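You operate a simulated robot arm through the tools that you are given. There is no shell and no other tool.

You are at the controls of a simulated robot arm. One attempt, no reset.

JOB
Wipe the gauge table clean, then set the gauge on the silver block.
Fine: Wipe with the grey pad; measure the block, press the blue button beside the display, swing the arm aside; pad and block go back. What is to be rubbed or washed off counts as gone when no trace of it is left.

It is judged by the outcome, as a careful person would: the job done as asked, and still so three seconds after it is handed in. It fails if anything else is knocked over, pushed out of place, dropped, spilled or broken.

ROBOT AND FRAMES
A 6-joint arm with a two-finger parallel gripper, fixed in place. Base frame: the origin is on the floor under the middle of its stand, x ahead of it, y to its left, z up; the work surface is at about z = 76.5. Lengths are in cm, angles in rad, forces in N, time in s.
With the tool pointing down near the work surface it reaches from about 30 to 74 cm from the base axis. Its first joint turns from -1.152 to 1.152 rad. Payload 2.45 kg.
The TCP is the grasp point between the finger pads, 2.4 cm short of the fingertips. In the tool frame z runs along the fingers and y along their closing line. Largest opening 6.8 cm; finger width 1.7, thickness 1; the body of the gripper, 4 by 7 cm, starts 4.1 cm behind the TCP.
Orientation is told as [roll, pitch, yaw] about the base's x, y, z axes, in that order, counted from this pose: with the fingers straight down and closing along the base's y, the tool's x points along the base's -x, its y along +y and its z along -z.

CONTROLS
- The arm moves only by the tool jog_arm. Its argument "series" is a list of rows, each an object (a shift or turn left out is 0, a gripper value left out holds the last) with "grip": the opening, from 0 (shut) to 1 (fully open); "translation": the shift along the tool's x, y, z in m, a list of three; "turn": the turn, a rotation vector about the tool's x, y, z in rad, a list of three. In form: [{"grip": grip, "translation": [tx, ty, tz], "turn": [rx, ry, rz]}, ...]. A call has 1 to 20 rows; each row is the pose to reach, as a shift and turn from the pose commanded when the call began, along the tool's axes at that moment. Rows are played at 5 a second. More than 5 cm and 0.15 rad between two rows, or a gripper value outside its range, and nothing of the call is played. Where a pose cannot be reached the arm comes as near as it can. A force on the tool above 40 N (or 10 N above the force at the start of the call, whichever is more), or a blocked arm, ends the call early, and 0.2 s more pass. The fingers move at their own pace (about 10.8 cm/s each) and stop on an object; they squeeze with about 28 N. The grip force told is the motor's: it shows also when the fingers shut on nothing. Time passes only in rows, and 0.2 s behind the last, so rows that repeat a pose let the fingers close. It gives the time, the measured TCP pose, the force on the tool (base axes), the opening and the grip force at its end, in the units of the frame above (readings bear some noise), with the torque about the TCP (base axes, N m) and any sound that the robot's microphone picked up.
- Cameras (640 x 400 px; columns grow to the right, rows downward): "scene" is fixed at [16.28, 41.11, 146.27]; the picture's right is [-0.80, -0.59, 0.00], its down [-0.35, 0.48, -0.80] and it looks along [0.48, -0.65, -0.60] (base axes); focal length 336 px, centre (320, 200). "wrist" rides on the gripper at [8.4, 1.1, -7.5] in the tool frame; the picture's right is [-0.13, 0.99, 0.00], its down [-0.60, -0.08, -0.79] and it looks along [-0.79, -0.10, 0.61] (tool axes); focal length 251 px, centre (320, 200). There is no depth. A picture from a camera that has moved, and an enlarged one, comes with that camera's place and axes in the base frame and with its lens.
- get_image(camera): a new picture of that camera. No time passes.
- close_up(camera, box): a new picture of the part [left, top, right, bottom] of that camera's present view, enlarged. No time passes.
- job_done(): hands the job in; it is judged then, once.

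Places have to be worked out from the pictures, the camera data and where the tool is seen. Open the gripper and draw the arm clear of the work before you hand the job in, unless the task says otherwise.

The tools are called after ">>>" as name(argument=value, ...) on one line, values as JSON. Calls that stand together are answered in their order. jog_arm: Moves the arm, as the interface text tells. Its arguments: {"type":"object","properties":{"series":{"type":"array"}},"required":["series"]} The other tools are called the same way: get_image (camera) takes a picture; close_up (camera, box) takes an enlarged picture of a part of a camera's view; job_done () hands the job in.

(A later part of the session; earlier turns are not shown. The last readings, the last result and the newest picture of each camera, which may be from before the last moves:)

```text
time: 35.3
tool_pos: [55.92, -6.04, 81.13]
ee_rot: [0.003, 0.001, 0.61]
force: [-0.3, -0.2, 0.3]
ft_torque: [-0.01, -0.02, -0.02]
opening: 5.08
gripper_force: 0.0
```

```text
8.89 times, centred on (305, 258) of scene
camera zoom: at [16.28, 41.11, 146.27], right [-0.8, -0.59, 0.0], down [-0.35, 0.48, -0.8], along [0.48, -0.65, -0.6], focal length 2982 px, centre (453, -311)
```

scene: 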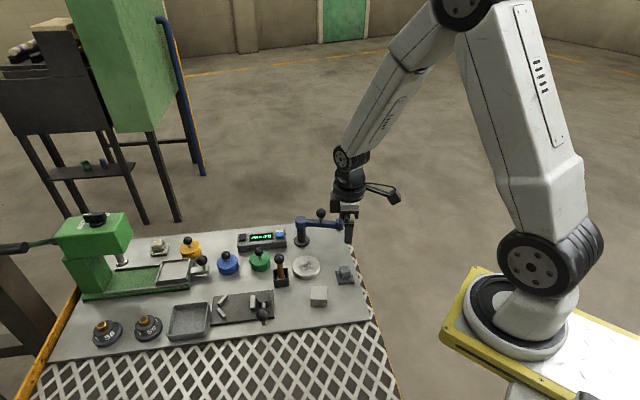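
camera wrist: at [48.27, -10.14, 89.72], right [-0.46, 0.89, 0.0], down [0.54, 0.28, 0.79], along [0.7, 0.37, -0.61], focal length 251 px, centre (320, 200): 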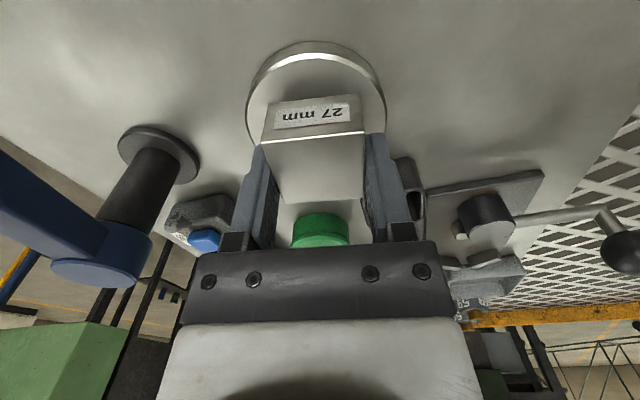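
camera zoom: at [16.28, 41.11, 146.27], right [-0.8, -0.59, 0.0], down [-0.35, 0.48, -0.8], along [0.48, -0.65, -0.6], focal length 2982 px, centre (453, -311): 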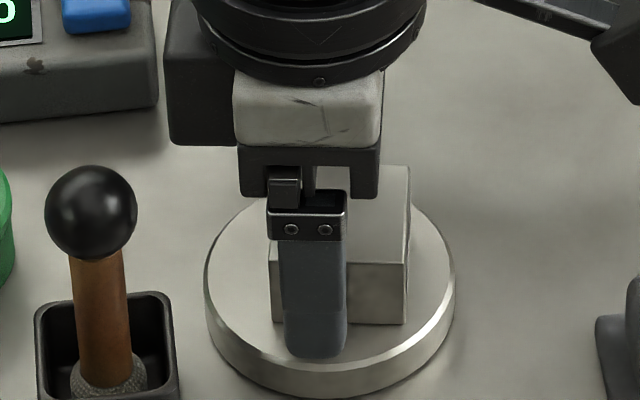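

The fingers are open and the block stands on the disc. I rise straight up to clear it, then move above the ball of the swing arm at about (58.65, -16.8), turned to match the arm, for a look.

>>> jog_arm(series=[{"grip": 0.9, "translation": [0, 0, -0.02]}, {"translation": [0, 0, -0.05]}, {"translation": [0, 0, -0.085]}, {"translation": [0, 0, -0.12]}, {"translation": [0, 0, -0.159]}, {"translation": [0.0098, -0.0259, -0.159], "turn": [0, 0, 0.024]}, {"translation": [0.0197, -0.0519, -0.159], "turn": [0, 0, 0.048]}, {"translation": [0.0295, -0.0778, -0.159], "turn": [0, 0, 0.072]}, {"translation": [0.0394, -0.1038, -0.159], "turn": [0, 0, 0.096]}, {"translation": [0.0394, -0.1038, -0.159], "turn": [0, 0, 0.096]}])

>>> get_image(camera="wrist")

>>> get_image(camera="scene")

>>> close_up(camera="scene", box=[260, 190, 360, 280])

```text
time: 37.5
tool_pos: [58.74, -16.97, 97.07]
ee_rot: [0.001, 0.001, 0.515]
force: [-0.5, 0.1, -0.2]
ft_torque: [0.04, -0.02, 0.03]
opening: 6.1
gripper_force: 0.1
```

```text
taken
camera wrist: at [50.95, -20.1, 104.56], right [-0.38, 0.93, 0.0], down [0.57, 0.23, 0.79], along [0.73, 0.3, -0.61], focal length 251 px, centre (320, 200)
```

wrist: 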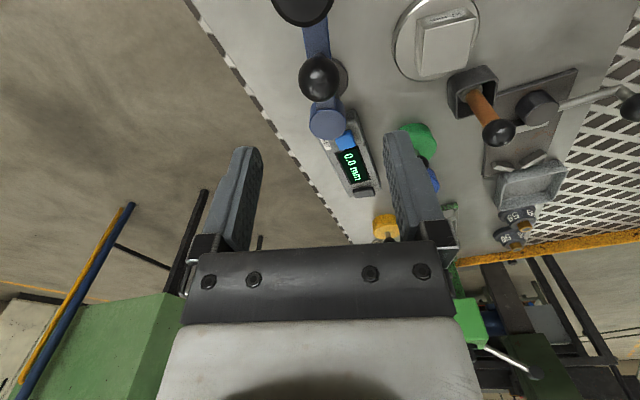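

```text
taken
```

scene: 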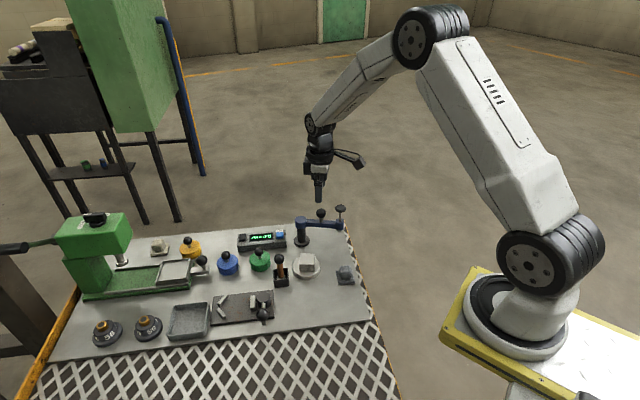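

```text
4.44 times, centred on (310, 235) of scene
camera zoom: at [16.28, 41.11, 146.27], right [-0.8, -0.59, 0.0], down [-0.35, 0.48, -0.8], along [0.48, -0.65, -0.6], focal length 1491 px, centre (364, 44)
```

zoom: 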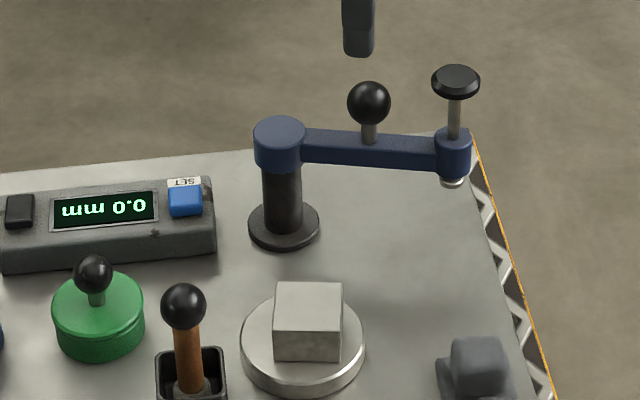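

The ball shows right under the gripper. I enlarge to fix the last millimetres before lowering.

>>> close_up(camera="wrist", box=[240, 0, 400, 140])

```text
2.86 times, centred on (320, 70) of wrist
camera zoom: at [50.95, -20.1, 104.56], right [-0.38, 0.93, 0.0], down [0.57, 0.23, 0.79], along [0.73, 0.3, -0.61], focal length 718 px, centre (320, 571)
```

zoom: 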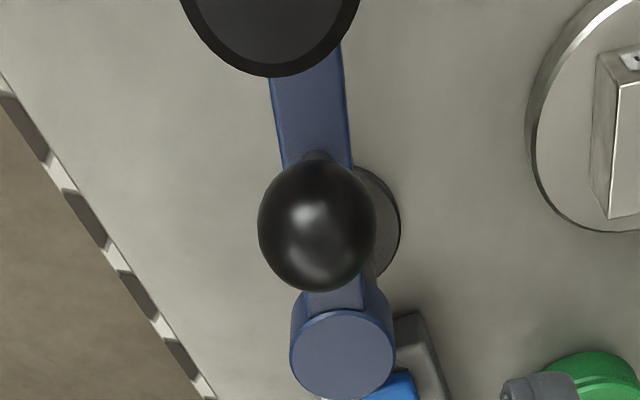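

The ball is on the tool axis within a millimetre. I lower the open fingers around it to z 88.3 and close.

>>> jog_arm(series=[{"grip": 0.9, "translation": [0, 0, 0.025]}, {"translation": [0, 0, 0.05]}, {"translation": [0, 0, 0.07]}, {"translation": [0, 0, 0.082]}, {"translation": [0, 0, 0.0877]}, {"translation": [0, 0, 0.0877]}, {"grip": 0.3, "translation": [0, 0, 0.0877]}, {"grip": 0.3, "translation": [0, 0, 0.0877]}, {"grip": 0.3, "translation": [0, 0, 0.0877]}])

>>> get_image(camera="wrist")

>>> close_up(camera="scene", box=[260, 190, 360, 280])

```text
time: 39.5
tool_pos: [58.73, -16.91, 88.34]
ee_rot: [0.002, 0.002, 0.516]
force: [0.3, -1.6, -2.3]
ft_torque: [0.02, -0.05, -0.07]
opening: 2.75
gripper_force: 42.2
```

```text
taken
camera wrist: at [50.81, -20.16, 95.78], right [-0.38, 0.93, 0.0], down [0.57, 0.23, 0.79], along [0.73, 0.3, -0.61], focal length 251 px, centre (320, 200)
```

wrist: 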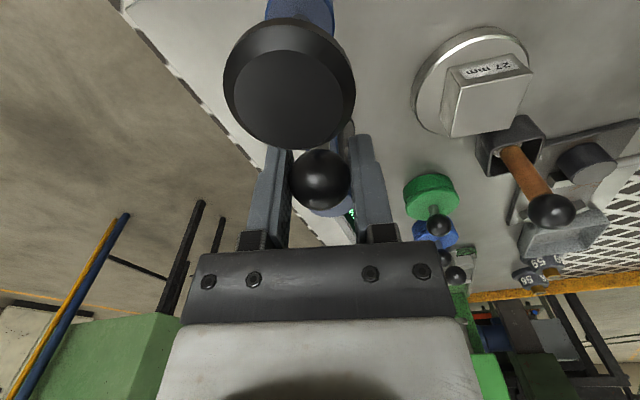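

```text
4.44 times, centred on (310, 235) of scene
camera zoom: at [16.29, 41.11, 146.27], right [-0.8, -0.59, 0.0], down [-0.35, 0.48, -0.8], along [0.48, -0.65, -0.6], focal length 1491 px, centre (364, 44)
```

zoom: 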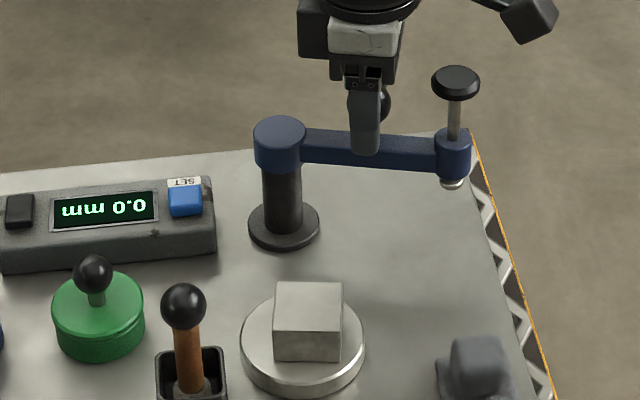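

The ball is held (2.75 cm). I swing the arm about its post at (63.7, -14.05), turning the gripper with it, first by 0.7 rad while watching the force.

>>> jog_arm(series=[{"grip": 0.3, "translation": [-0.0003, 0.0057, 0], "turn": [0, 0, 0.1]}, {"translation": [-0.0011, 0.0114, 0], "turn": [0, 0, 0.2]}, {"translation": [-0.0026, 0.017, 0], "turn": [0, 0, 0.3]}, {"translation": [-0.0045, 0.0224, 0], "turn": [0, 0, 0.4]}, {"translation": [-0.007, 0.0275, 0], "turn": [0, 0, 0.5]}, {"translation": [-0.01, 0.0324, 0], "turn": [0, 0, 0.6]}, {"translation": [-0.0135, 0.037, 0], "turn": [0, 0, 0.7]}, {"translation": [-0.0135, 0.037, 0], "turn": [0, 0, 0.7]}])

>>> close_up(camera="scene", box=[250, 180, 360, 280])

>>> get_image(camera="wrist")

```text
time: 41.3
tool_pos: [58.04, -12.99, 88.35]
ee_rot: [-0.002, 0.0, -0.185]
force: [12.9, -7.9, -14.4]
ft_torque: [-0.04, -0.19, -0.26]
opening: 2.72
gripper_force: 42.0
```

```text
4.00 times, centred on (305, 230) of scene
camera zoom: at [16.34, 41.09, 146.27], right [-0.8, -0.59, 0.0], down [-0.35, 0.48, -0.8], along [0.48, -0.65, -0.6], focal length 1342 px, centre (380, 80)
```

zoom: 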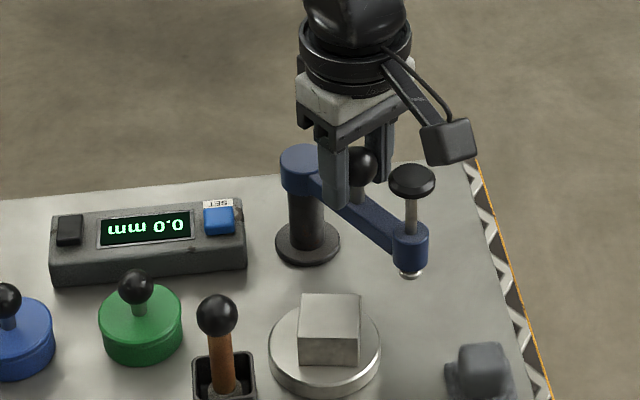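

```text
taken
camera wrist: at [49.95, -10.42, 95.76], right [0.31, 0.95, 0.0], down [0.58, -0.19, 0.79], along [0.75, -0.25, -0.61], focal length 251 px, centre (320, 200)
```

wrist: 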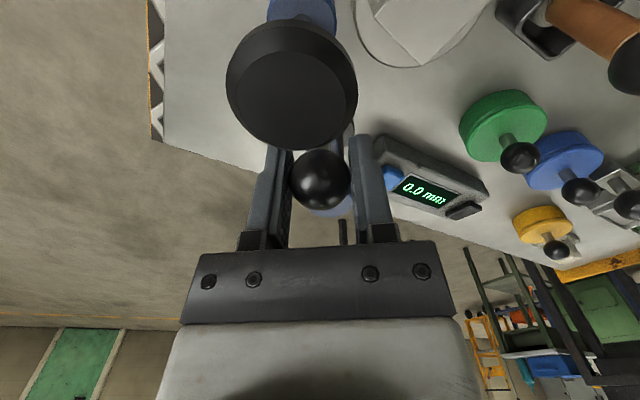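

The arm swings with the gripper; a 14 N inward and downward pull shows I am about 1 mm wide and high. I correct that and swing the remaining 0.6 rad to bring the plunger over the block.

>>> jog_arm(series=[{"grip": 0.3, "translation": [-0.0013, 0.0057, 0.001], "turn": [0, 0, 0.1]}, {"translation": [-0.0021, 0.0112, 0.001], "turn": [0, 0, 0.2]}, {"translation": [-0.0035, 0.0167, 0.001], "turn": [0, 0, 0.3]}, {"translation": [-0.0055, 0.022, 0.001], "turn": [0, 0, 0.4]}, {"translation": [-0.0079, 0.0271, 0.001], "turn": [0, 0, 0.5]}, {"translation": [-0.0109, 0.032, 0.001], "turn": [0, 0, 0.6]}, {"translation": [-0.0109, 0.032, 0.001], "turn": [0, 0, 0.6]}])

>>> close_up(camera="scene", box=[250, 180, 360, 280])

>>> get_image(camera="wrist")

```text
time: 42.9
tool_pos: [59.54, -10.1, 88.3]
ee_rot: [-0.002, 0.0, -0.784]
force: [-5.7, 3.6, 30.5]
ft_torque: [-0.24, -0.11, 0.23]
opening: 2.75
gripper_force: 42.1
```

```text
4.00 times, centred on (305, 230) of scene
camera zoom: at [16.2, 41.13, 146.27], right [-0.8, -0.59, 0.0], down [-0.35, 0.48, -0.8], along [0.48, -0.65, -0.6], focal length 1342 px, centre (380, 80)
```

zoom: 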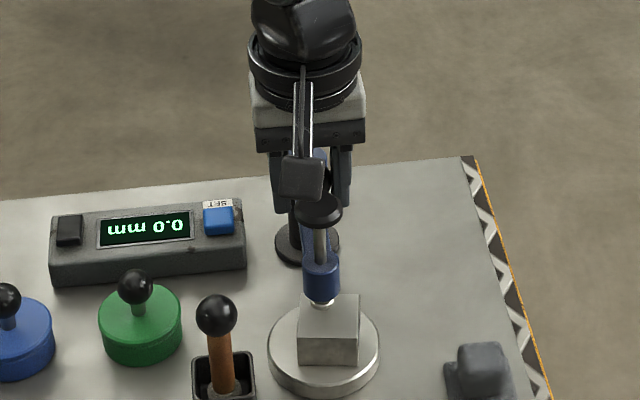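

```text
taken
camera wrist: at [54.4, -3.42, 95.73], right [0.79, 0.61, 0.0], down [0.37, -0.48, 0.79], along [0.48, -0.63, -0.61], focal length 251 px, centre (320, 200)
```

wrist: 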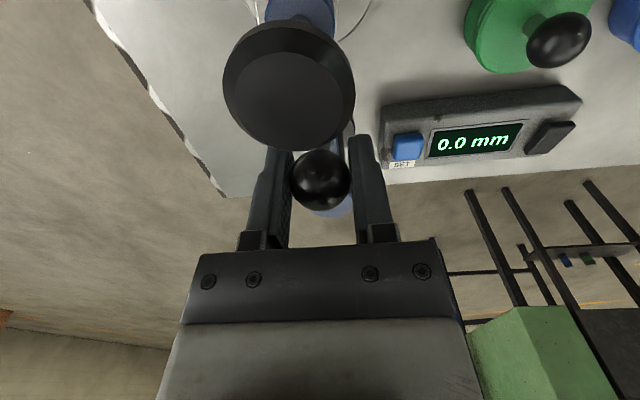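

The plunger is over the block, about half a centimetre short of its centre, and I am pressing the arm down with 30 N. I ease that off, nudge the last degree and a half, and check.

>>> jog_arm(series=[{"grip": 0.3, "translation": [0, 0, -0.001]}, {"translation": [0, 0.0005, -0.002], "turn": [0, 0, 0.01]}, {"translation": [0, 0.0015, -0.0025], "turn": [0, 0, 0.026]}, {"translation": [0, 0.002, -0.0025], "turn": [0, 0, 0.035]}, {"translation": [0, 0.002, -0.0025], "turn": [0, 0, 0.035]}])

>>> close_up(camera="scene", box=[280, 220, 330, 280])

```text
time: 44.1
tool_pos: [59.48, -10.1, 88.34]
ee_rot: [-0.006, 0.004, -0.823]
force: [-3.9, -16.4, -9.0]
ft_torque: [-0.53, -0.42, 0.22]
opening: 2.72
gripper_force: 41.6
```

```text
6.67 times, centred on (305, 250) of scene
camera zoom: at [16.29, 41.07, 146.28], right [-0.8, -0.59, 0.0], down [-0.35, 0.48, -0.8], along [0.48, -0.65, -0.6], focal length 2237 px, centre (420, -133)
```

zoom: 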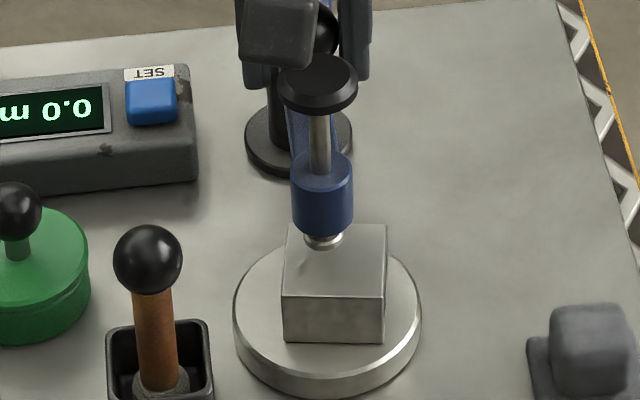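

The arm did not move further and resists with 15 N, so it seems to be at its stop over the table. I back off the push and open the fingers, then rise.

>>> jog_arm(series=[{"grip": 0.3, "translation": [0, -0.0015, 0.0005], "turn": [0, 0, -0.03]}, {"grip": 0.3, "translation": [0, -0.0015, 0.0005], "turn": [0, 0, -0.03]}])

```text
time: 44.7
tool_pos: [59.65, -10.03, 88.44]
ee_rot: [-0.002, 0.002, -0.792]
force: [1.6, -14.9, -12.6]
ft_torque: [0.34, 0.25, -0.28]
opening: 2.74
gripper_force: 42.6
```

Only small residual forces remain. I open the fingers and rise clear.

>>> jog_arm(series=[{"grip": 0.45, "translation": [0, 0, 0]}, {"grip": 0.7, "translation": [0, 0, 0]}, {"grip": 0.9, "translation": [0, 0, 0]}, {"grip": 0.9, "translation": [0, 0, -0.02]}, {"grip": 0.9, "translation": [0, 0, -0.045]}, {"grip": 0.9, "translation": [0, 0, -0.07]}, {"grip": 0.9, "translation": [0, 0, -0.07]}])

>>> close_up(camera="scene", box=[250, 200, 350, 280])

>>> get_image(camera="wrist")

```text
time: 46.3
tool_pos: [59.55, -9.92, 95.42]
ee_rot: [-0.001, 0.0, -0.788]
force: [-0.3, -0.4, 0.2]
ft_torque: [-0.02, 0.0, 0.0]
opening: 6.11
gripper_force: 0.1
```

```text
5.00 times, centred on (300, 240) of scene
camera zoom: at [16.28, 41.11, 146.27], right [-0.8, -0.59, 0.0], down [-0.35, 0.48, -0.8], along [0.48, -0.65, -0.6], focal length 1677 px, centre (420, 0)
```

zoom: 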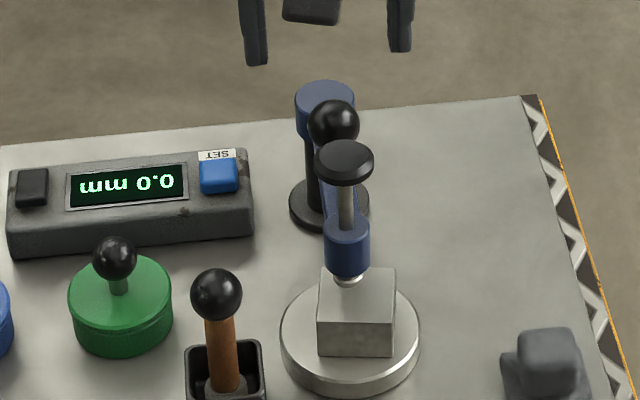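

```text
taken
camera wrist: at [54.44, -3.22, 102.93], right [0.8, 0.61, 0.0], down [0.37, -0.48, 0.79], along [0.48, -0.63, -0.61], focal length 251 px, centre (320, 200)
```

wrist: 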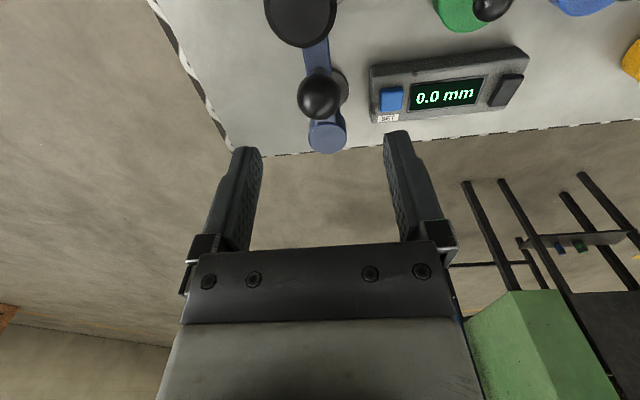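

The arm stays over the block, and the plunger cap is near (55.7, -6.1, 90.2). I close the fingers and move above the cap.

>>> jog_arm(series=[{"grip": 0, "translation": [0.01, 0, 0]}, {"grip": 0, "translation": [0.03, 0, 0]}, {"grip": 0, "translation": [0.05, 0, 0]}, {"grip": 0, "translation": [0.0539, 0, 0]}, {"grip": 0, "translation": [0.0539, 0, 0]}])

>>> get_image(camera="wrist")

>>> close_up(camera="scene", box=[250, 190, 350, 280])

```text
time: 47.5
tool_pos: [55.98, -6.29, 95.54]
ee_rot: [-0.002, 0.002, -0.79]
force: [-0.1, 0.5, -0.8]
ft_torque: [0.0, -0.02, 0.03]
opening: 0.0
gripper_force: 23.6
```

```text
taken
camera wrist: at [50.68, 0.48, 102.83], right [0.8, 0.61, 0.0], down [0.37, -0.48, 0.79], along [0.48, -0.63, -0.61], focal length 251 px, centre (320, 200)
```

wrist: 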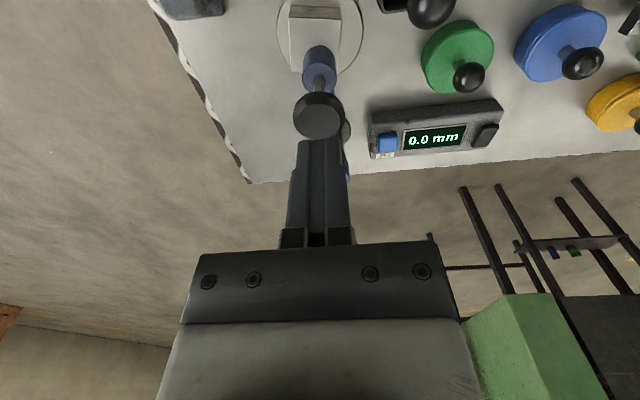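

```text
4.44 times, centred on (300, 235) of scene
camera zoom: at [16.28, 41.11, 146.27], right [-0.8, -0.59, 0.0], down [-0.35, 0.48, -0.8], along [0.48, -0.65, -0.6], focal length 1491 px, centre (409, 44)
```

zoom: 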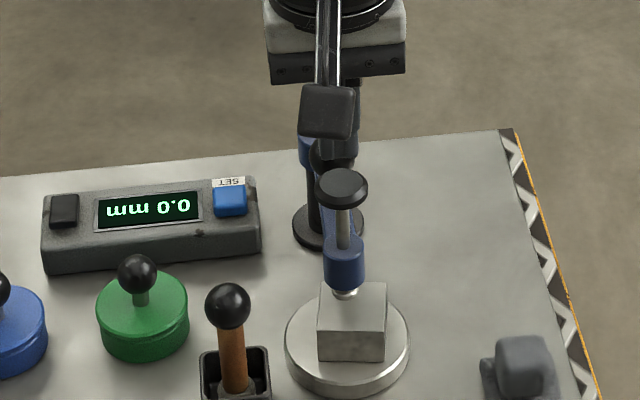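

The cap is within about 2 mm of the tool axis. I lower the closed fingertips to just above the cap, then step down on it.

>>> jog_arm(series=[{"grip": 0, "translation": [-0.001, 0, 0.012]}, {"translation": [-0.001, 0, 0.022]}, {"translation": [-0.001, 0, 0.027]}, {"translation": [-0.001, 0, 0.03]}, {"translation": [-0.001, 0, 0.032]}, {"translation": [-0.001, 0, 0.032]}])

>>> close_up(camera="scene", box=[250, 190, 350, 280])

```text
time: 48.9
tool_pos: [56.03, -6.41, 92.21]
ee_rot: [-0.001, 0.001, -0.788]
force: [1.0, -1.3, 0.6]
ft_torque: [-0.02, -0.01, 0.01]
opening: 0.0
gripper_force: 23.5
```

```text
4.44 times, centred on (300, 235) of scene
camera zoom: at [16.28, 41.11, 146.27], right [-0.8, -0.59, 0.0], down [-0.35, 0.48, -0.8], along [0.48, -0.65, -0.6], focal length 1491 px, centre (409, 44)
```

zoom: 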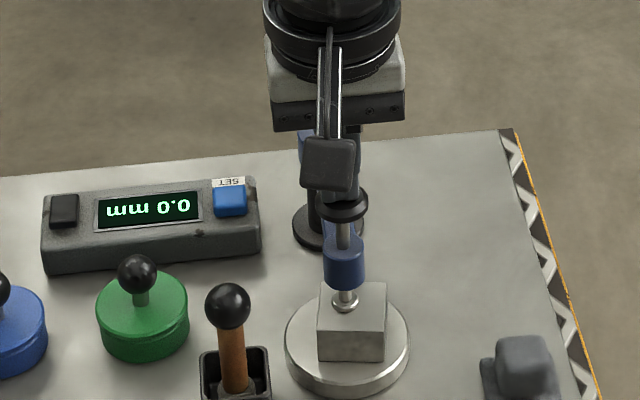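

The plunger is already moving down freely. I continue in millimetre steps until the foot meets the block.

>>> jog_arm(series=[{"grip": 0, "translation": [0, 0, 0.001]}, {"translation": [0, 0, 0.002]}, {"translation": [0, 0, 0.003]}, {"translation": [0, 0, 0.004]}, {"translation": [0, 0, 0.004]}])

>>> close_up(camera="scene", box=[250, 190, 350, 280])

```text
time: 49.8
tool_pos: [56.0, -6.25, 92.23]
ee_rot: [-0.004, 0.002, -0.791]
force: [-5.4, 0.5, 10.9]
ft_torque: [-0.06, 0.08, -0.03]
opening: 0.0
gripper_force: 23.7
stopped in row 4: the force on the tool passed its limit at 43 N (the readings are from after the stop); the commanded pose is now the measured one
```

```text
4.44 times, centred on (300, 235) of scene
camera zoom: at [16.25, 41.12, 146.27], right [-0.8, -0.59, 0.0], down [-0.35, 0.48, -0.8], along [0.48, -0.65, -0.6], focal length 1491 px, centre (409, 44)
```

zoom: 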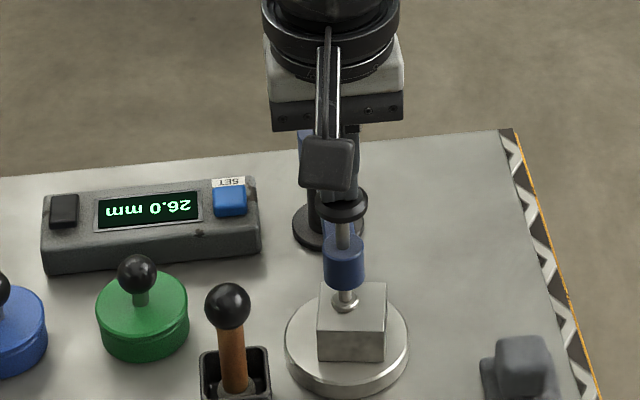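

The foot is on the block and the display now reads 26.0 mm. I lift off the cap slowly to see whether the plunger and the reading stay.

>>> jog_arm(series=[{"grip": 0, "translation": [0, 0, -0.003]}, {"translation": [0, 0, -0.01]}, {"translation": [0, 0, -0.02]}, {"translation": [0, 0, -0.03]}, {"translation": [0, 0, -0.03]}])

>>> close_up(camera="scene", box=[250, 190, 350, 280])

>>> get_image(camera="wrist")

```text
time: 51.0
tool_pos: [56.12, -6.2, 95.07]
ee_rot: [-0.003, 0.003, -0.788]
force: [-0.7, 0.0, 0.4]
ft_torque: [0.01, -0.01, 0.03]
opening: 0.0
gripper_force: 23.4
```

```text
4.44 times, centred on (300, 235) of scene
camera zoom: at [16.28, 41.11, 146.27], right [-0.8, -0.59, 0.0], down [-0.35, 0.48, -0.8], along [0.48, -0.65, -0.6], focal length 1491 px, centre (409, 44)
```

zoom: 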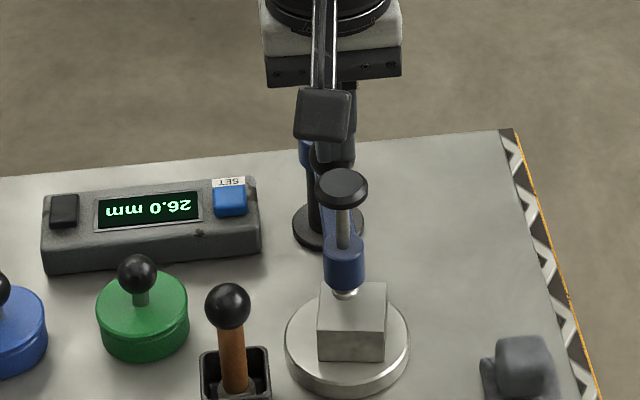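

```text
taken
camera wrist: at [50.89, 0.53, 102.56], right [0.8, 0.61, 0.0], down [0.37, -0.48, 0.79], along [0.48, -0.63, -0.61], focal length 251 px, centre (320, 200)
```

wrist: 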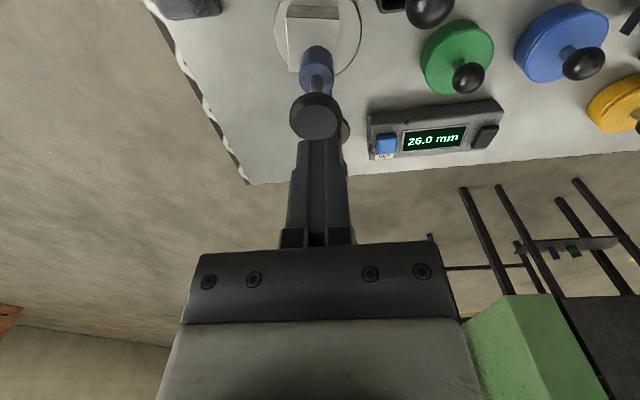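

The plunger springs back up and the 26.0 mm reading holds. The blue button triangulates to about (68.2, -9.7, 80); keeping this yaw keeps the camera clear of the ball and cap, so I move above the button at z 97 to look.

>>> jog_arm(series=[{"grip": 0, "translation": [0, 0, -0.02]}, {"translation": [-0.022, 0.0122, -0.02]}, {"translation": [-0.044, 0.0244, -0.02]}, {"translation": [-0.066, 0.0366, -0.02]}, {"translation": [-0.088, 0.0488, -0.02]}, {"translation": [-0.11, 0.061, -0.02]}, {"translation": [-0.11, 0.061, -0.02]}])

>>> get_image(camera="wrist")

>>> close_up(camera="wrist", box=[260, 0, 400, 120])

>>> get_image(camera="scene")

```text
time: 52.6
tool_pos: [68.04, -9.86, 97.02]
ee_rot: [-0.004, 0.001, -0.791]
force: [0.3, 0.8, -0.2]
ft_torque: [-0.01, 0.04, 0.0]
opening: 0.0
gripper_force: 23.3
```

```text
taken
camera wrist: at [62.83, -3.18, 104.38], right [0.8, 0.61, 0.0], down [0.37, -0.48, 0.79], along [0.48, -0.63, -0.61], focal length 251 px, centre (320, 200)
```

wrist: 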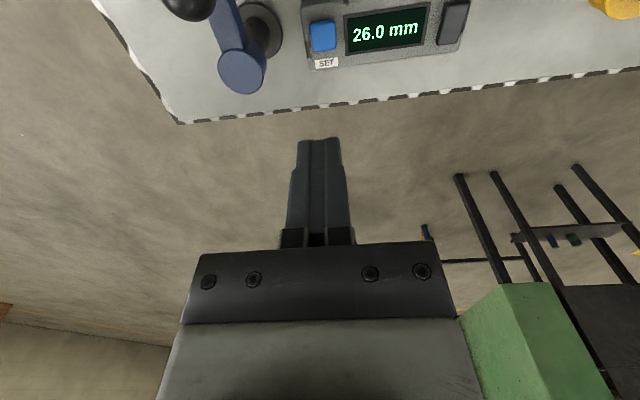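

```text
3.33 times, centred on (330, 60) of wrist
camera zoom: at [62.83, -3.18, 104.38], right [0.8, 0.61, 0.0], down [0.37, -0.48, 0.79], along [0.48, -0.63, -0.61], focal length 838 px, centre (287, 667)
```

zoom: 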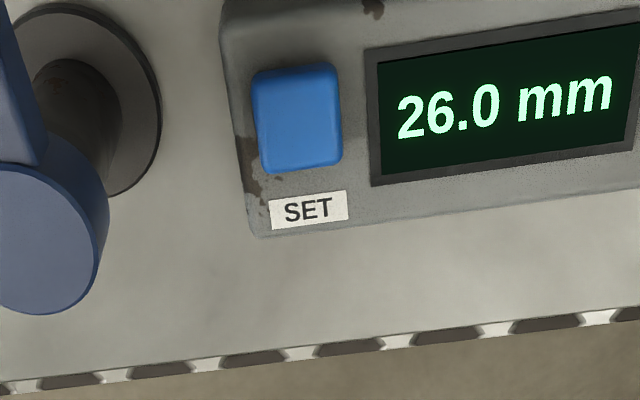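

```text
taken
```

scene: 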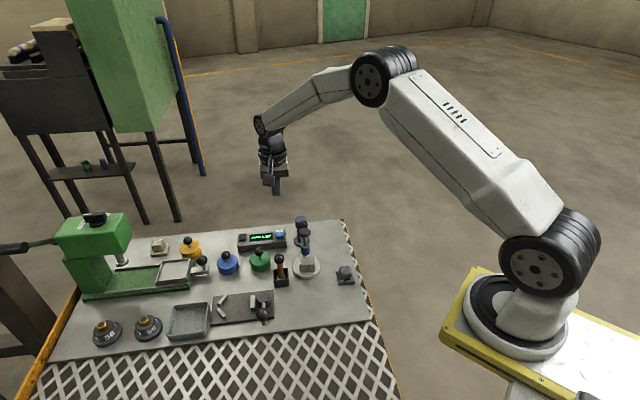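

The button's top is at about (68.5, -9.7). I shift 0.5 cm onto it and go down to about 1.3 cm above it.

>>> jog_arm(series=[{"grip": 0, "translation": [-0.002, 0.004, 0.02]}, {"translation": [-0.002, 0.004, 0.05]}, {"translation": [-0.002, 0.004, 0.08]}, {"translation": [-0.002, 0.004, 0.105]}, {"translation": [-0.002, 0.004, 0.125]}, {"translation": [-0.002, 0.004, 0.133]}, {"translation": [-0.002, 0.004, 0.133]}])

>>> get_image(camera="wrist")

>>> close_up(camera="scene", box=[230, 190, 350, 280])

```text
time: 54.2
tool_pos: [68.49, -9.61, 83.75]
ee_rot: [0.0, 0.003, -0.79]
force: [0.0, -0.7, -0.4]
ft_torque: [0.01, 0.02, 0.0]
opening: 0.0
gripper_force: 23.3
```

```text
taken
camera wrist: at [63.3, -2.87, 91.2], right [0.8, 0.61, 0.0], down [0.37, -0.48, 0.79], along [0.48, -0.63, -0.61], focal length 251 px, centre (320, 200)
```

wrist: 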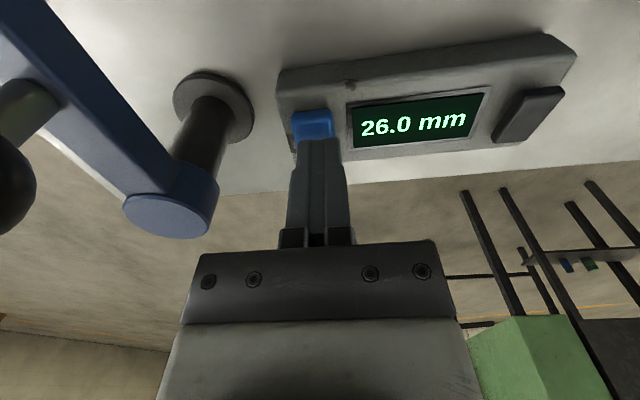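

```text
4.44 times, centred on (290, 235) of scene
camera zoom: at [16.28, 41.11, 146.27], right [-0.8, -0.59, 0.0], down [-0.35, 0.48, -0.8], along [0.48, -0.65, -0.6], focal length 1491 px, centre (453, 44)
```

zoom: 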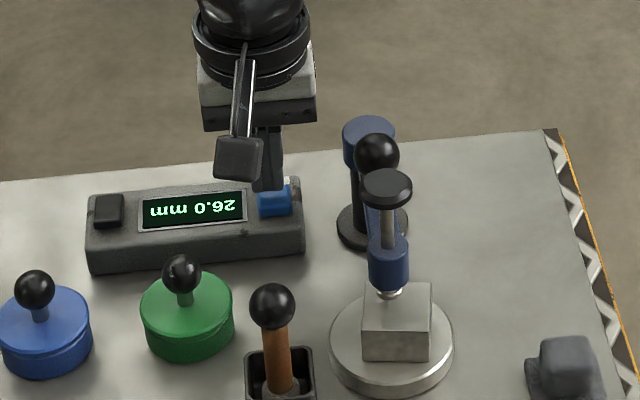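

The fingertips are over the button, a couple of millimetres off toward the display. I correct that and press down in small steps.

>>> jog_arm(series=[{"grip": 0, "translation": [0.001, -0.0025, 0.003]}, {"translation": [0.001, -0.0025, 0.007]}, {"translation": [0.001, -0.0025, 0.01]}, {"translation": [0.001, -0.0025, 0.012]}, {"translation": [0.001, -0.0025, 0.014]}, {"translation": [0.001, -0.0025, 0.015]}, {"translation": [0.001, -0.0025, 0.016]}])

>>> close_up(camera="scene", box=[230, 190, 350, 280])

>>> close_up(camera="wrist", box=[260, 20, 600, 190])

```text
time: 55.7
tool_pos: [68.28, -9.93, 82.63]
ee_rot: [-0.003, 0.0, -0.789]
force: [-6.8, 1.4, 10.4]
ft_torque: [0.02, 0.09, 0.0]
opening: 0.0
gripper_force: 23.7
heard: click
stopped in row 7: the force on the tool passed its limit at 43 N (the readings are from after the stop); the commanded pose is now the measured one
```

```text
4.44 times, centred on (290, 235) of scene
camera zoom: at [16.24, 41.12, 146.27], right [-0.8, -0.59, 0.0], down [-0.35, 0.48, -0.8], along [0.48, -0.65, -0.6], focal length 1491 px, centre (453, 44)
```

zoom: 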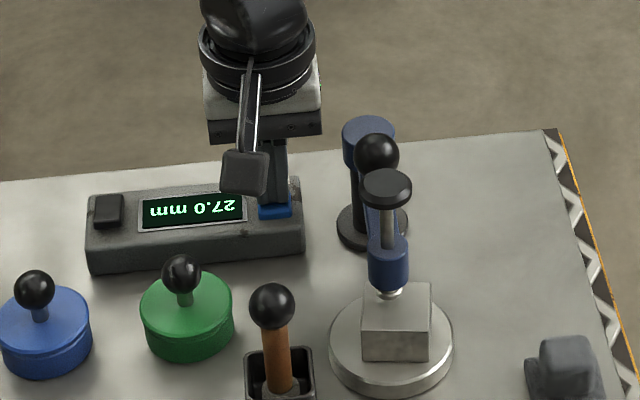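

```text
1.88 times, centred on (430, 105) of wrist
camera zoom: at [63.13, -3.08, 90.1], right [0.8, 0.61, 0.0], down [0.37, -0.48, 0.79], along [0.48, -0.63, -0.61], focal length 473 px, centre (113, 379)
```

zoom: 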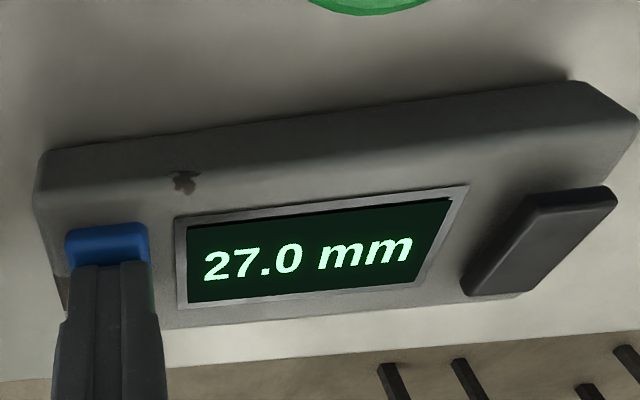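

A click was heard and the display now reads 27.0 mm, so the gauge is set. I rise off the button, open the fingers and go back above the ball of the swing arm.

>>> jog_arm(series=[{"grip": 0, "translation": [0, 0, -0.005]}, {"translation": [0, 0, -0.025]}, {"translation": [0, 0, -0.06]}, {"translation": [0, 0, -0.1]}, {"translation": [0, 0, -0.135]}, {"translation": [0, 0, -0.144]}, {"grip": 0.9, "translation": [0.0152, -0.0156, -0.144]}, {"grip": 0.9, "translation": [0.0304, -0.0311, -0.144]}, {"grip": 0.9, "translation": [0.0456, -0.0467, -0.144]}, {"grip": 0.9, "translation": [0.0609, -0.0623, -0.144]}, {"grip": 0.9, "translation": [0.0609, -0.0623, -0.144]}])

>>> close_up(camera="wrist", box=[220, 0, 440, 160])

>>> close_up(camera="scene", box=[230, 190, 350, 280])

```text
time: 58.1
tool_pos: [59.63, -9.92, 97.03]
ee_rot: [-0.003, 0.0, -0.791]
force: [-0.8, -0.8, -0.3]
ft_torque: [-0.03, -0.04, 0.0]
opening: 6.13
gripper_force: 0.0
```

```text
2.50 times, centred on (330, 80) of wrist
camera zoom: at [54.48, -3.25, 104.41], right [0.8, 0.61, 0.0], down [0.37, -0.48, 0.79], along [0.48, -0.63, -0.61], focal length 629 px, centre (295, 500)
```

zoom: 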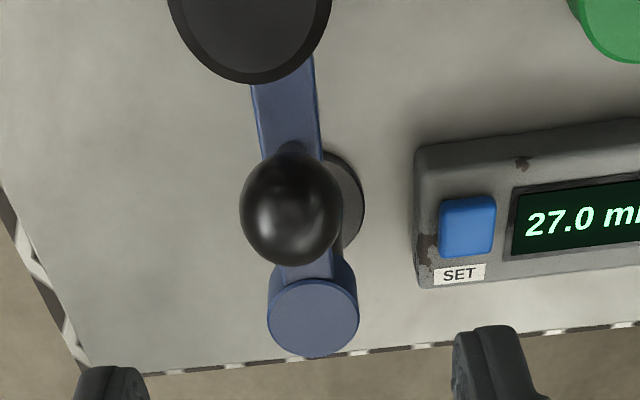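

```text
4.44 times, centred on (290, 235) of scene
camera zoom: at [16.28, 41.11, 146.27], right [-0.8, -0.59, 0.0], down [-0.35, 0.48, -0.8], along [0.48, -0.65, -0.6], focal length 1491 px, centre (453, 44)
```

zoom: 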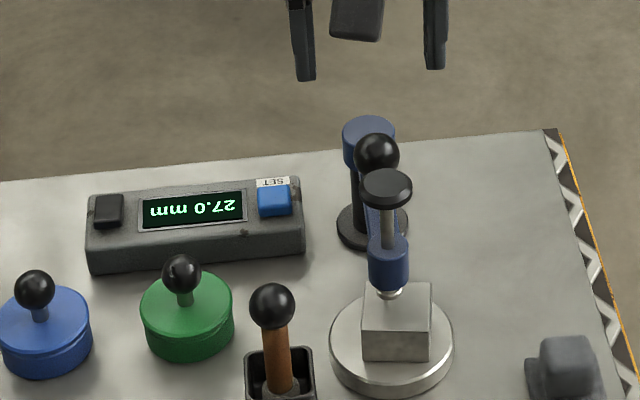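

The display holds 27.0 mm. The ball lies 0.2 cm inward of the tool axis; I shift by that, lower around it and grip.

>>> jog_arm(series=[{"grip": 0.9, "translation": [-0.002, 0, 0.025]}, {"translation": [-0.002, 0, 0.05]}, {"translation": [-0.002, 0, 0.07]}, {"translation": [-0.002, 0, 0.082]}, {"translation": [-0.002, 0, 0.0873]}, {"translation": [-0.002, 0, 0.0873]}, {"grip": 0.35, "translation": [-0.002, 0, 0.0873]}, {"grip": 0.35, "translation": [-0.002, 0, 0.0873]}, {"grip": 0.35, "translation": [-0.002, 0, 0.0873]}])

>>> get_image(camera="wrist")

```text
time: 60.1
tool_pos: [59.64, -10.07, 88.36]
ee_rot: [-0.002, 0.002, -0.791]
force: [-4.2, -6.8, -0.5]
ft_torque: [0.06, 0.08, 0.06]
opening: 3.06
gripper_force: 4.0
```

```text
taken
camera wrist: at [54.55, -3.3, 95.72], right [0.8, 0.61, 0.0], down [0.37, -0.48, 0.79], along [0.48, -0.63, -0.61], focal length 251 px, centre (320, 200)
```

wrist: 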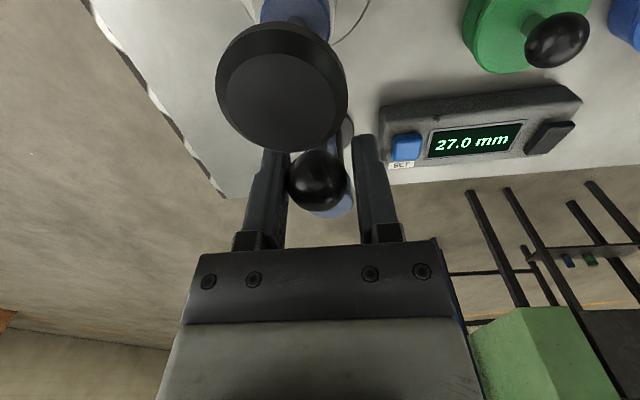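

Only the left finger touches so far, as the ball sits a millimetre or two to that side. I shift that way and close fully.

>>> jog_arm(series=[{"grip": 0.35, "translation": [0, -0.001, 0]}, {"grip": 0.3, "translation": [0, -0.0018, 0]}, {"grip": 0.3, "translation": [0, -0.0018, 0]}, {"grip": 0.3, "translation": [0, -0.0018, 0]}])

```text
time: 61.1
tool_pos: [59.68, -10.03, 88.29]
ee_rot: [0.0, 0.003, -0.791]
force: [-5.7, -7.6, 0.3]
ft_torque: [0.02, 0.01, -0.01]
opening: 2.81
gripper_force: 5.1
```

The fingers have it now. I swing the arm back the way it came about the post, the first 0.7 rad.

>>> jog_arm(series=[{"grip": 0.3, "translation": [-0.0006, -0.0028, 0], "turn": [0, 0, -0.05]}, {"translation": [-0.0009, -0.0057, 0], "turn": [0, 0, -0.1]}, {"translation": [-0.0017, -0.0113, 0], "turn": [0, 0, -0.2]}, {"translation": [-0.0031, -0.0168, 0], "turn": [0, 0, -0.3]}, {"translation": [-0.0051, -0.0221, 0], "turn": [0, 0, -0.4]}, {"translation": [-0.0075, -0.0272, 0], "turn": [0, 0, -0.5]}, {"translation": [-0.0105, -0.0321, 0], "turn": [0, 0, -0.6]}, {"translation": [-0.014, -0.0366, 0], "turn": [0, 0, -0.7]}, {"translation": [-0.014, -0.0366, 0], "turn": [0, 0, -0.7]}])

>>> close_up(camera="scene", box=[230, 180, 350, 280])

```text
time: 63.1
tool_pos: [57.87, -13.86, 88.19]
ee_rot: [0.0, 0.003, -0.088]
force: [-6.7, 1.7, 0.2]
ft_torque: [-0.01, -0.01, 0.13]
opening: 2.72
gripper_force: 41.8
```

```text
4.00 times, centred on (290, 230) of scene
camera zoom: at [16.26, 41.12, 146.27], right [-0.8, -0.59, 0.0], down [-0.35, 0.48, -0.8], along [0.48, -0.65, -0.6], focal length 1342 px, centre (440, 80)
```

zoom: 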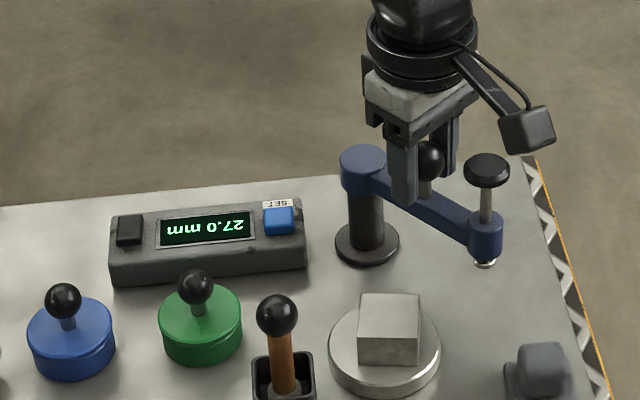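

The arm is about halfway back with light forces, and the display still reads 27.0 mm. I swing the remaining 0.59 rad to its first position.

>>> jog_arm(series=[{"grip": 0.3, "translation": [-0.0004, -0.0057, 0], "turn": [0, 0, -0.1]}, {"translation": [-0.0014, -0.0114, 0], "turn": [0, 0, -0.2]}, {"translation": [-0.0029, -0.0169, 0], "turn": [0, 0, -0.3]}, {"translation": [-0.005, -0.0223, 0], "turn": [0, 0, -0.4]}, {"translation": [-0.0076, -0.0274, 0], "turn": [0, 0, -0.5]}, {"translation": [-0.0103, -0.0318, 0], "turn": [0, 0, -0.59]}, {"translation": [-0.0103, -0.0318, 0], "turn": [0, 0, -0.59]}])

>>> close_up(camera="scene", box=[250, 190, 370, 280])

```text
time: 64.7
tool_pos: [58.81, -16.91, 88.22]
ee_rot: [0.001, 0.002, 0.501]
force: [-7.1, 2.7, 4.8]
ft_torque: [-0.09, 0.32, 0.12]
opening: 2.75
gripper_force: 41.6
```

```text
4.44 times, centred on (310, 235) of scene
camera zoom: at [16.25, 41.12, 146.27], right [-0.8, -0.59, 0.0], down [-0.35, 0.48, -0.8], along [0.48, -0.65, -0.6], focal length 1491 px, centre (364, 44)
```

zoom: 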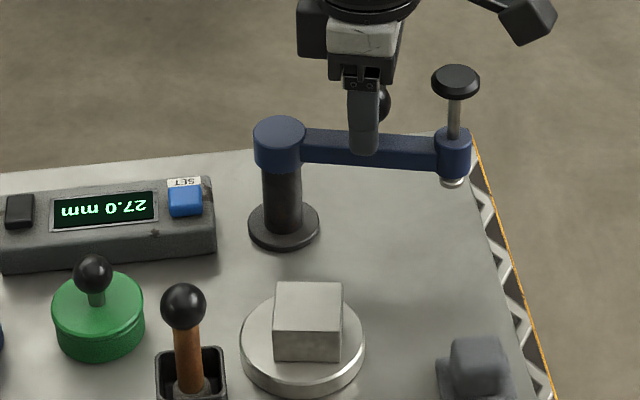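

The arm is back in its first position (the cap is at the same pixels as before). I open the fingers, rise clear, and turn toward the block's angle above it.

>>> jog_arm(series=[{"grip": 0.45, "translation": [0, 0, 0]}, {"grip": 0.7, "translation": [0, 0, 0]}, {"grip": 0.9, "translation": [0, 0, 0]}, {"grip": 0.9, "translation": [0, 0, -0.02]}, {"grip": 0.9, "translation": [0, 0, -0.05]}, {"grip": 0.9, "translation": [0, 0, -0.088]}, {"grip": 0.9, "translation": [0, 0, -0.088]}])

>>> close_up(camera="scene", box=[250, 190, 370, 280])

```text
time: 66.3
tool_pos: [58.76, -16.83, 97.16]
ee_rot: [0.001, 0.002, 0.5]
force: [-0.3, 0.3, -0.2]
ft_torque: [0.01, 0.0, 0.03]
opening: 6.11
gripper_force: 0.1
```

```text
4.44 times, centred on (310, 235) of scene
camera zoom: at [16.28, 41.11, 146.27], right [-0.8, -0.59, 0.0], down [-0.35, 0.48, -0.8], along [0.48, -0.65, -0.6], focal length 1491 px, centre (364, 44)
```

zoom: 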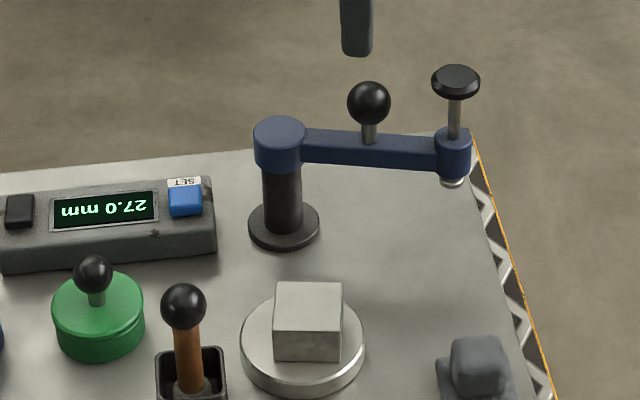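

The gauge stands as at the start, reading 27.0 mm. I go above the block on the disc and lower part-way to check alignment.

>>> jog_arm(series=[{"grip": 1, "translation": [-0.0066, 0.027, 0], "turn": [0, 0, -0.028]}, {"translation": [-0.0132, 0.054, 0], "turn": [0, 0, -0.056]}, {"translation": [-0.0198, 0.081, 0], "turn": [0, 0, -0.084]}, {"translation": [-0.0263, 0.1079, 0], "turn": [0, 0, -0.111]}, {"translation": [-0.0263, 0.1079, 0.03], "turn": [0, 0, -0.111]}, {"translation": [-0.0263, 0.1079, 0.065], "turn": [0, 0, -0.111]}, {"translation": [-0.0263, 0.1079, 0.1], "turn": [0, 0, -0.111]}, {"translation": [-0.0263, 0.1079, 0.115], "turn": [0, 0, -0.111]}, {"translation": [-0.0263, 0.1079, 0.115], "turn": [0, 0, -0.111]}])

>>> close_up(camera="wrist", box=[220, 20, 420, 180])

>>> close_up(camera="scene", box=[260, 215, 340, 285])

```text
time: 68.3
tool_pos: [55.9, -6.23, 85.48]
ee_rot: [0.002, 0.001, 0.612]
force: [-0.2, 0.1, 0.2]
ft_torque: [0.01, 0.0, 0.04]
opening: 6.8
gripper_force: 0.0
```

```text
2.50 times, centred on (320, 100) of wrist
camera zoom: at [48.38, -10.2, 92.9], right [-0.46, 0.89, 0.0], down [0.54, 0.28, 0.79], along [0.7, 0.37, -0.61], focal length 629 px, centre (320, 450)
```

zoom: 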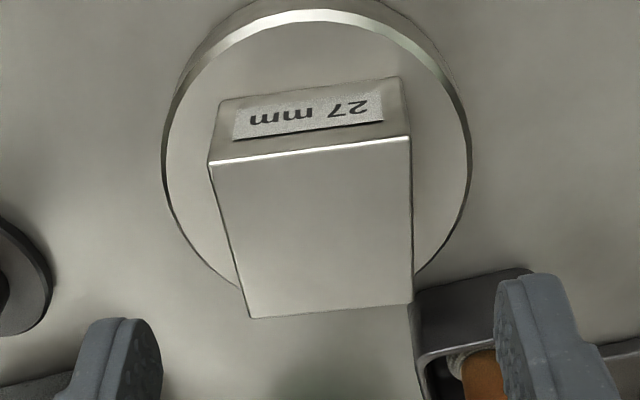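

```text
5.71 times, centred on (300, 250) of scene
camera zoom: at [16.28, 41.11, 146.27], right [-0.8, -0.59, 0.0], down [-0.35, 0.48, -0.8], along [0.48, -0.65, -0.6], focal length 1917 px, centre (434, -86)
```

zoom: 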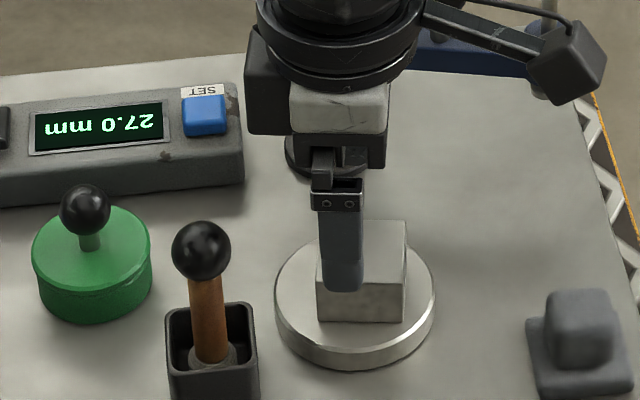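

The block is still square to the fingers and centred within a millimetre. I lower to grip height and close on it.

>>> jog_arm(series=[{"grip": 1, "translation": [0.001, 0.0005, 0.02]}, {"translation": [0.001, 0.0005, 0.035]}, {"translation": [0.001, 0.0005, 0.043]}, {"translation": [0.001, 0.0005, 0.043]}, {"grip": 0, "translation": [0.001, 0.0005, 0.043]}, {"grip": 0, "translation": [0.001, 0.0005, 0.043]}, {"grip": 0, "translation": [0.001, 0.0005, 0.043]}, {"grip": 0, "translation": [0.001, 0.0005, 0.043]}])

```text
time: 70.1
tool_pos: [55.76, -6.25, 81.22]
ee_rot: [0.001, 0.001, 0.611]
force: [1.3, 0.5, -0.4]
ft_torque: [0.01, -0.08, -0.02]
opening: 4.01
gripper_force: 28.8
```

The block is gripped at 4.0 cm. I lift it 5 cm, carry it back over its home at (47.54, -0.23), and lower to just above the table.

>>> jog_arm(series=[{"grip": 0, "translation": [0, 0, -0.02]}, {"translation": [0, 0, -0.045]}, {"translation": [0.002, 0.006, -0.05]}, {"translation": [0.0082, 0.0241, -0.05]}, {"translation": [0.0148, 0.0434, -0.05]}, {"translation": [0.0213, 0.0627, -0.05]}, {"translation": [0.0279, 0.082, -0.05]}, {"translation": [0.0328, 0.0965, -0.05]}, {"translation": [0.0328, 0.0965, -0.035]}, {"translation": [0.0328, 0.0965, -0.015]}, {"translation": [0.0328, 0.0965, 0]}, {"translation": [0.0328, 0.0965, 0.008]}, {"translation": [0.0328, 0.0965, 0.011]}, {"translation": [0.0328, 0.0965, 0.011]}])

>>> get_image(camera="wrist")

>>> close_up(camera="scene", box=[280, 240, 360, 310])

```text
time: 73.1
tool_pos: [47.38, -0.11, 80.13]
ee_rot: [0.001, 0.001, 0.612]
force: [0.3, 0.7, -3.7]
ft_torque: [0.02, -0.03, 0.0]
opening: 3.98
gripper_force: 28.4
```

```text
taken
camera wrist: at [39.98, -4.22, 87.51], right [-0.46, 0.89, 0.0], down [0.54, 0.28, 0.79], along [0.7, 0.37, -0.61], focal length 251 px, centre (320, 200)
```

wrist: 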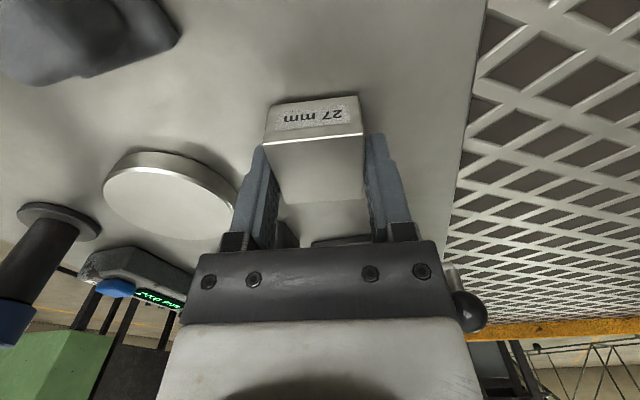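

```text
5.71 times, centred on (320, 275) of scene
camera zoom: at [16.29, 41.11, 146.27], right [-0.8, -0.59, 0.0], down [-0.35, 0.48, -0.8], along [0.48, -0.65, -0.6], focal length 1917 px, centre (320, -229)
```

zoom: 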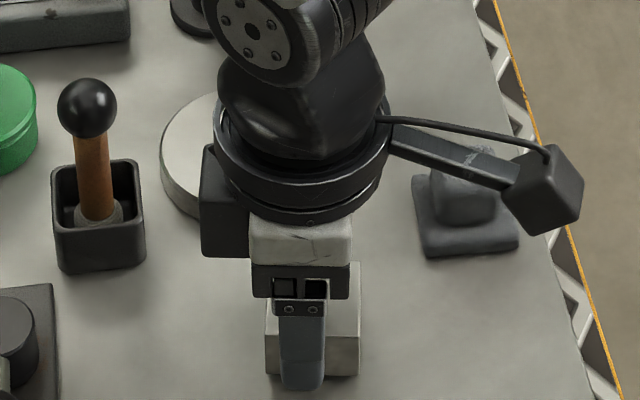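

The block hangs about 3 mm above its old spot, lined up with where it stood. I lower it in small steps to contact.

>>> jog_arm(series=[{"grip": 0, "translation": [-0.0005, 0, 0.001]}, {"translation": [-0.0005, 0, 0.002]}, {"translation": [-0.0005, 0, 0.003]}, {"translation": [-0.0005, 0, 0.003]}])

```text
time: 74.1
tool_pos: [47.54, -0.34, 79.86]
ee_rot: [0.0, 0.002, 0.611]
force: [0.0, 0.1, -3.1]
ft_torque: [-0.03, 0.01, -0.01]
opening: 3.94
gripper_force: 28.3
```

Still hanging. I go down another 1.5 mm in half-millimetre steps.

>>> jog_arm(series=[{"grip": 0, "translation": [0, 0, 0.0005]}, {"translation": [0, 0, 0.001]}, {"translation": [0, 0, 0.0015]}, {"translation": [0, 0, 0.0015]}])

```text
time: 75.1
tool_pos: [47.61, -0.21, 79.81]
ee_rot: [0.0, 0.001, 0.609]
force: [-2.3, -6.1, 15.1]
ft_torque: [-0.26, 0.36, 0.09]
opening: 3.98
gripper_force: 28.4
```

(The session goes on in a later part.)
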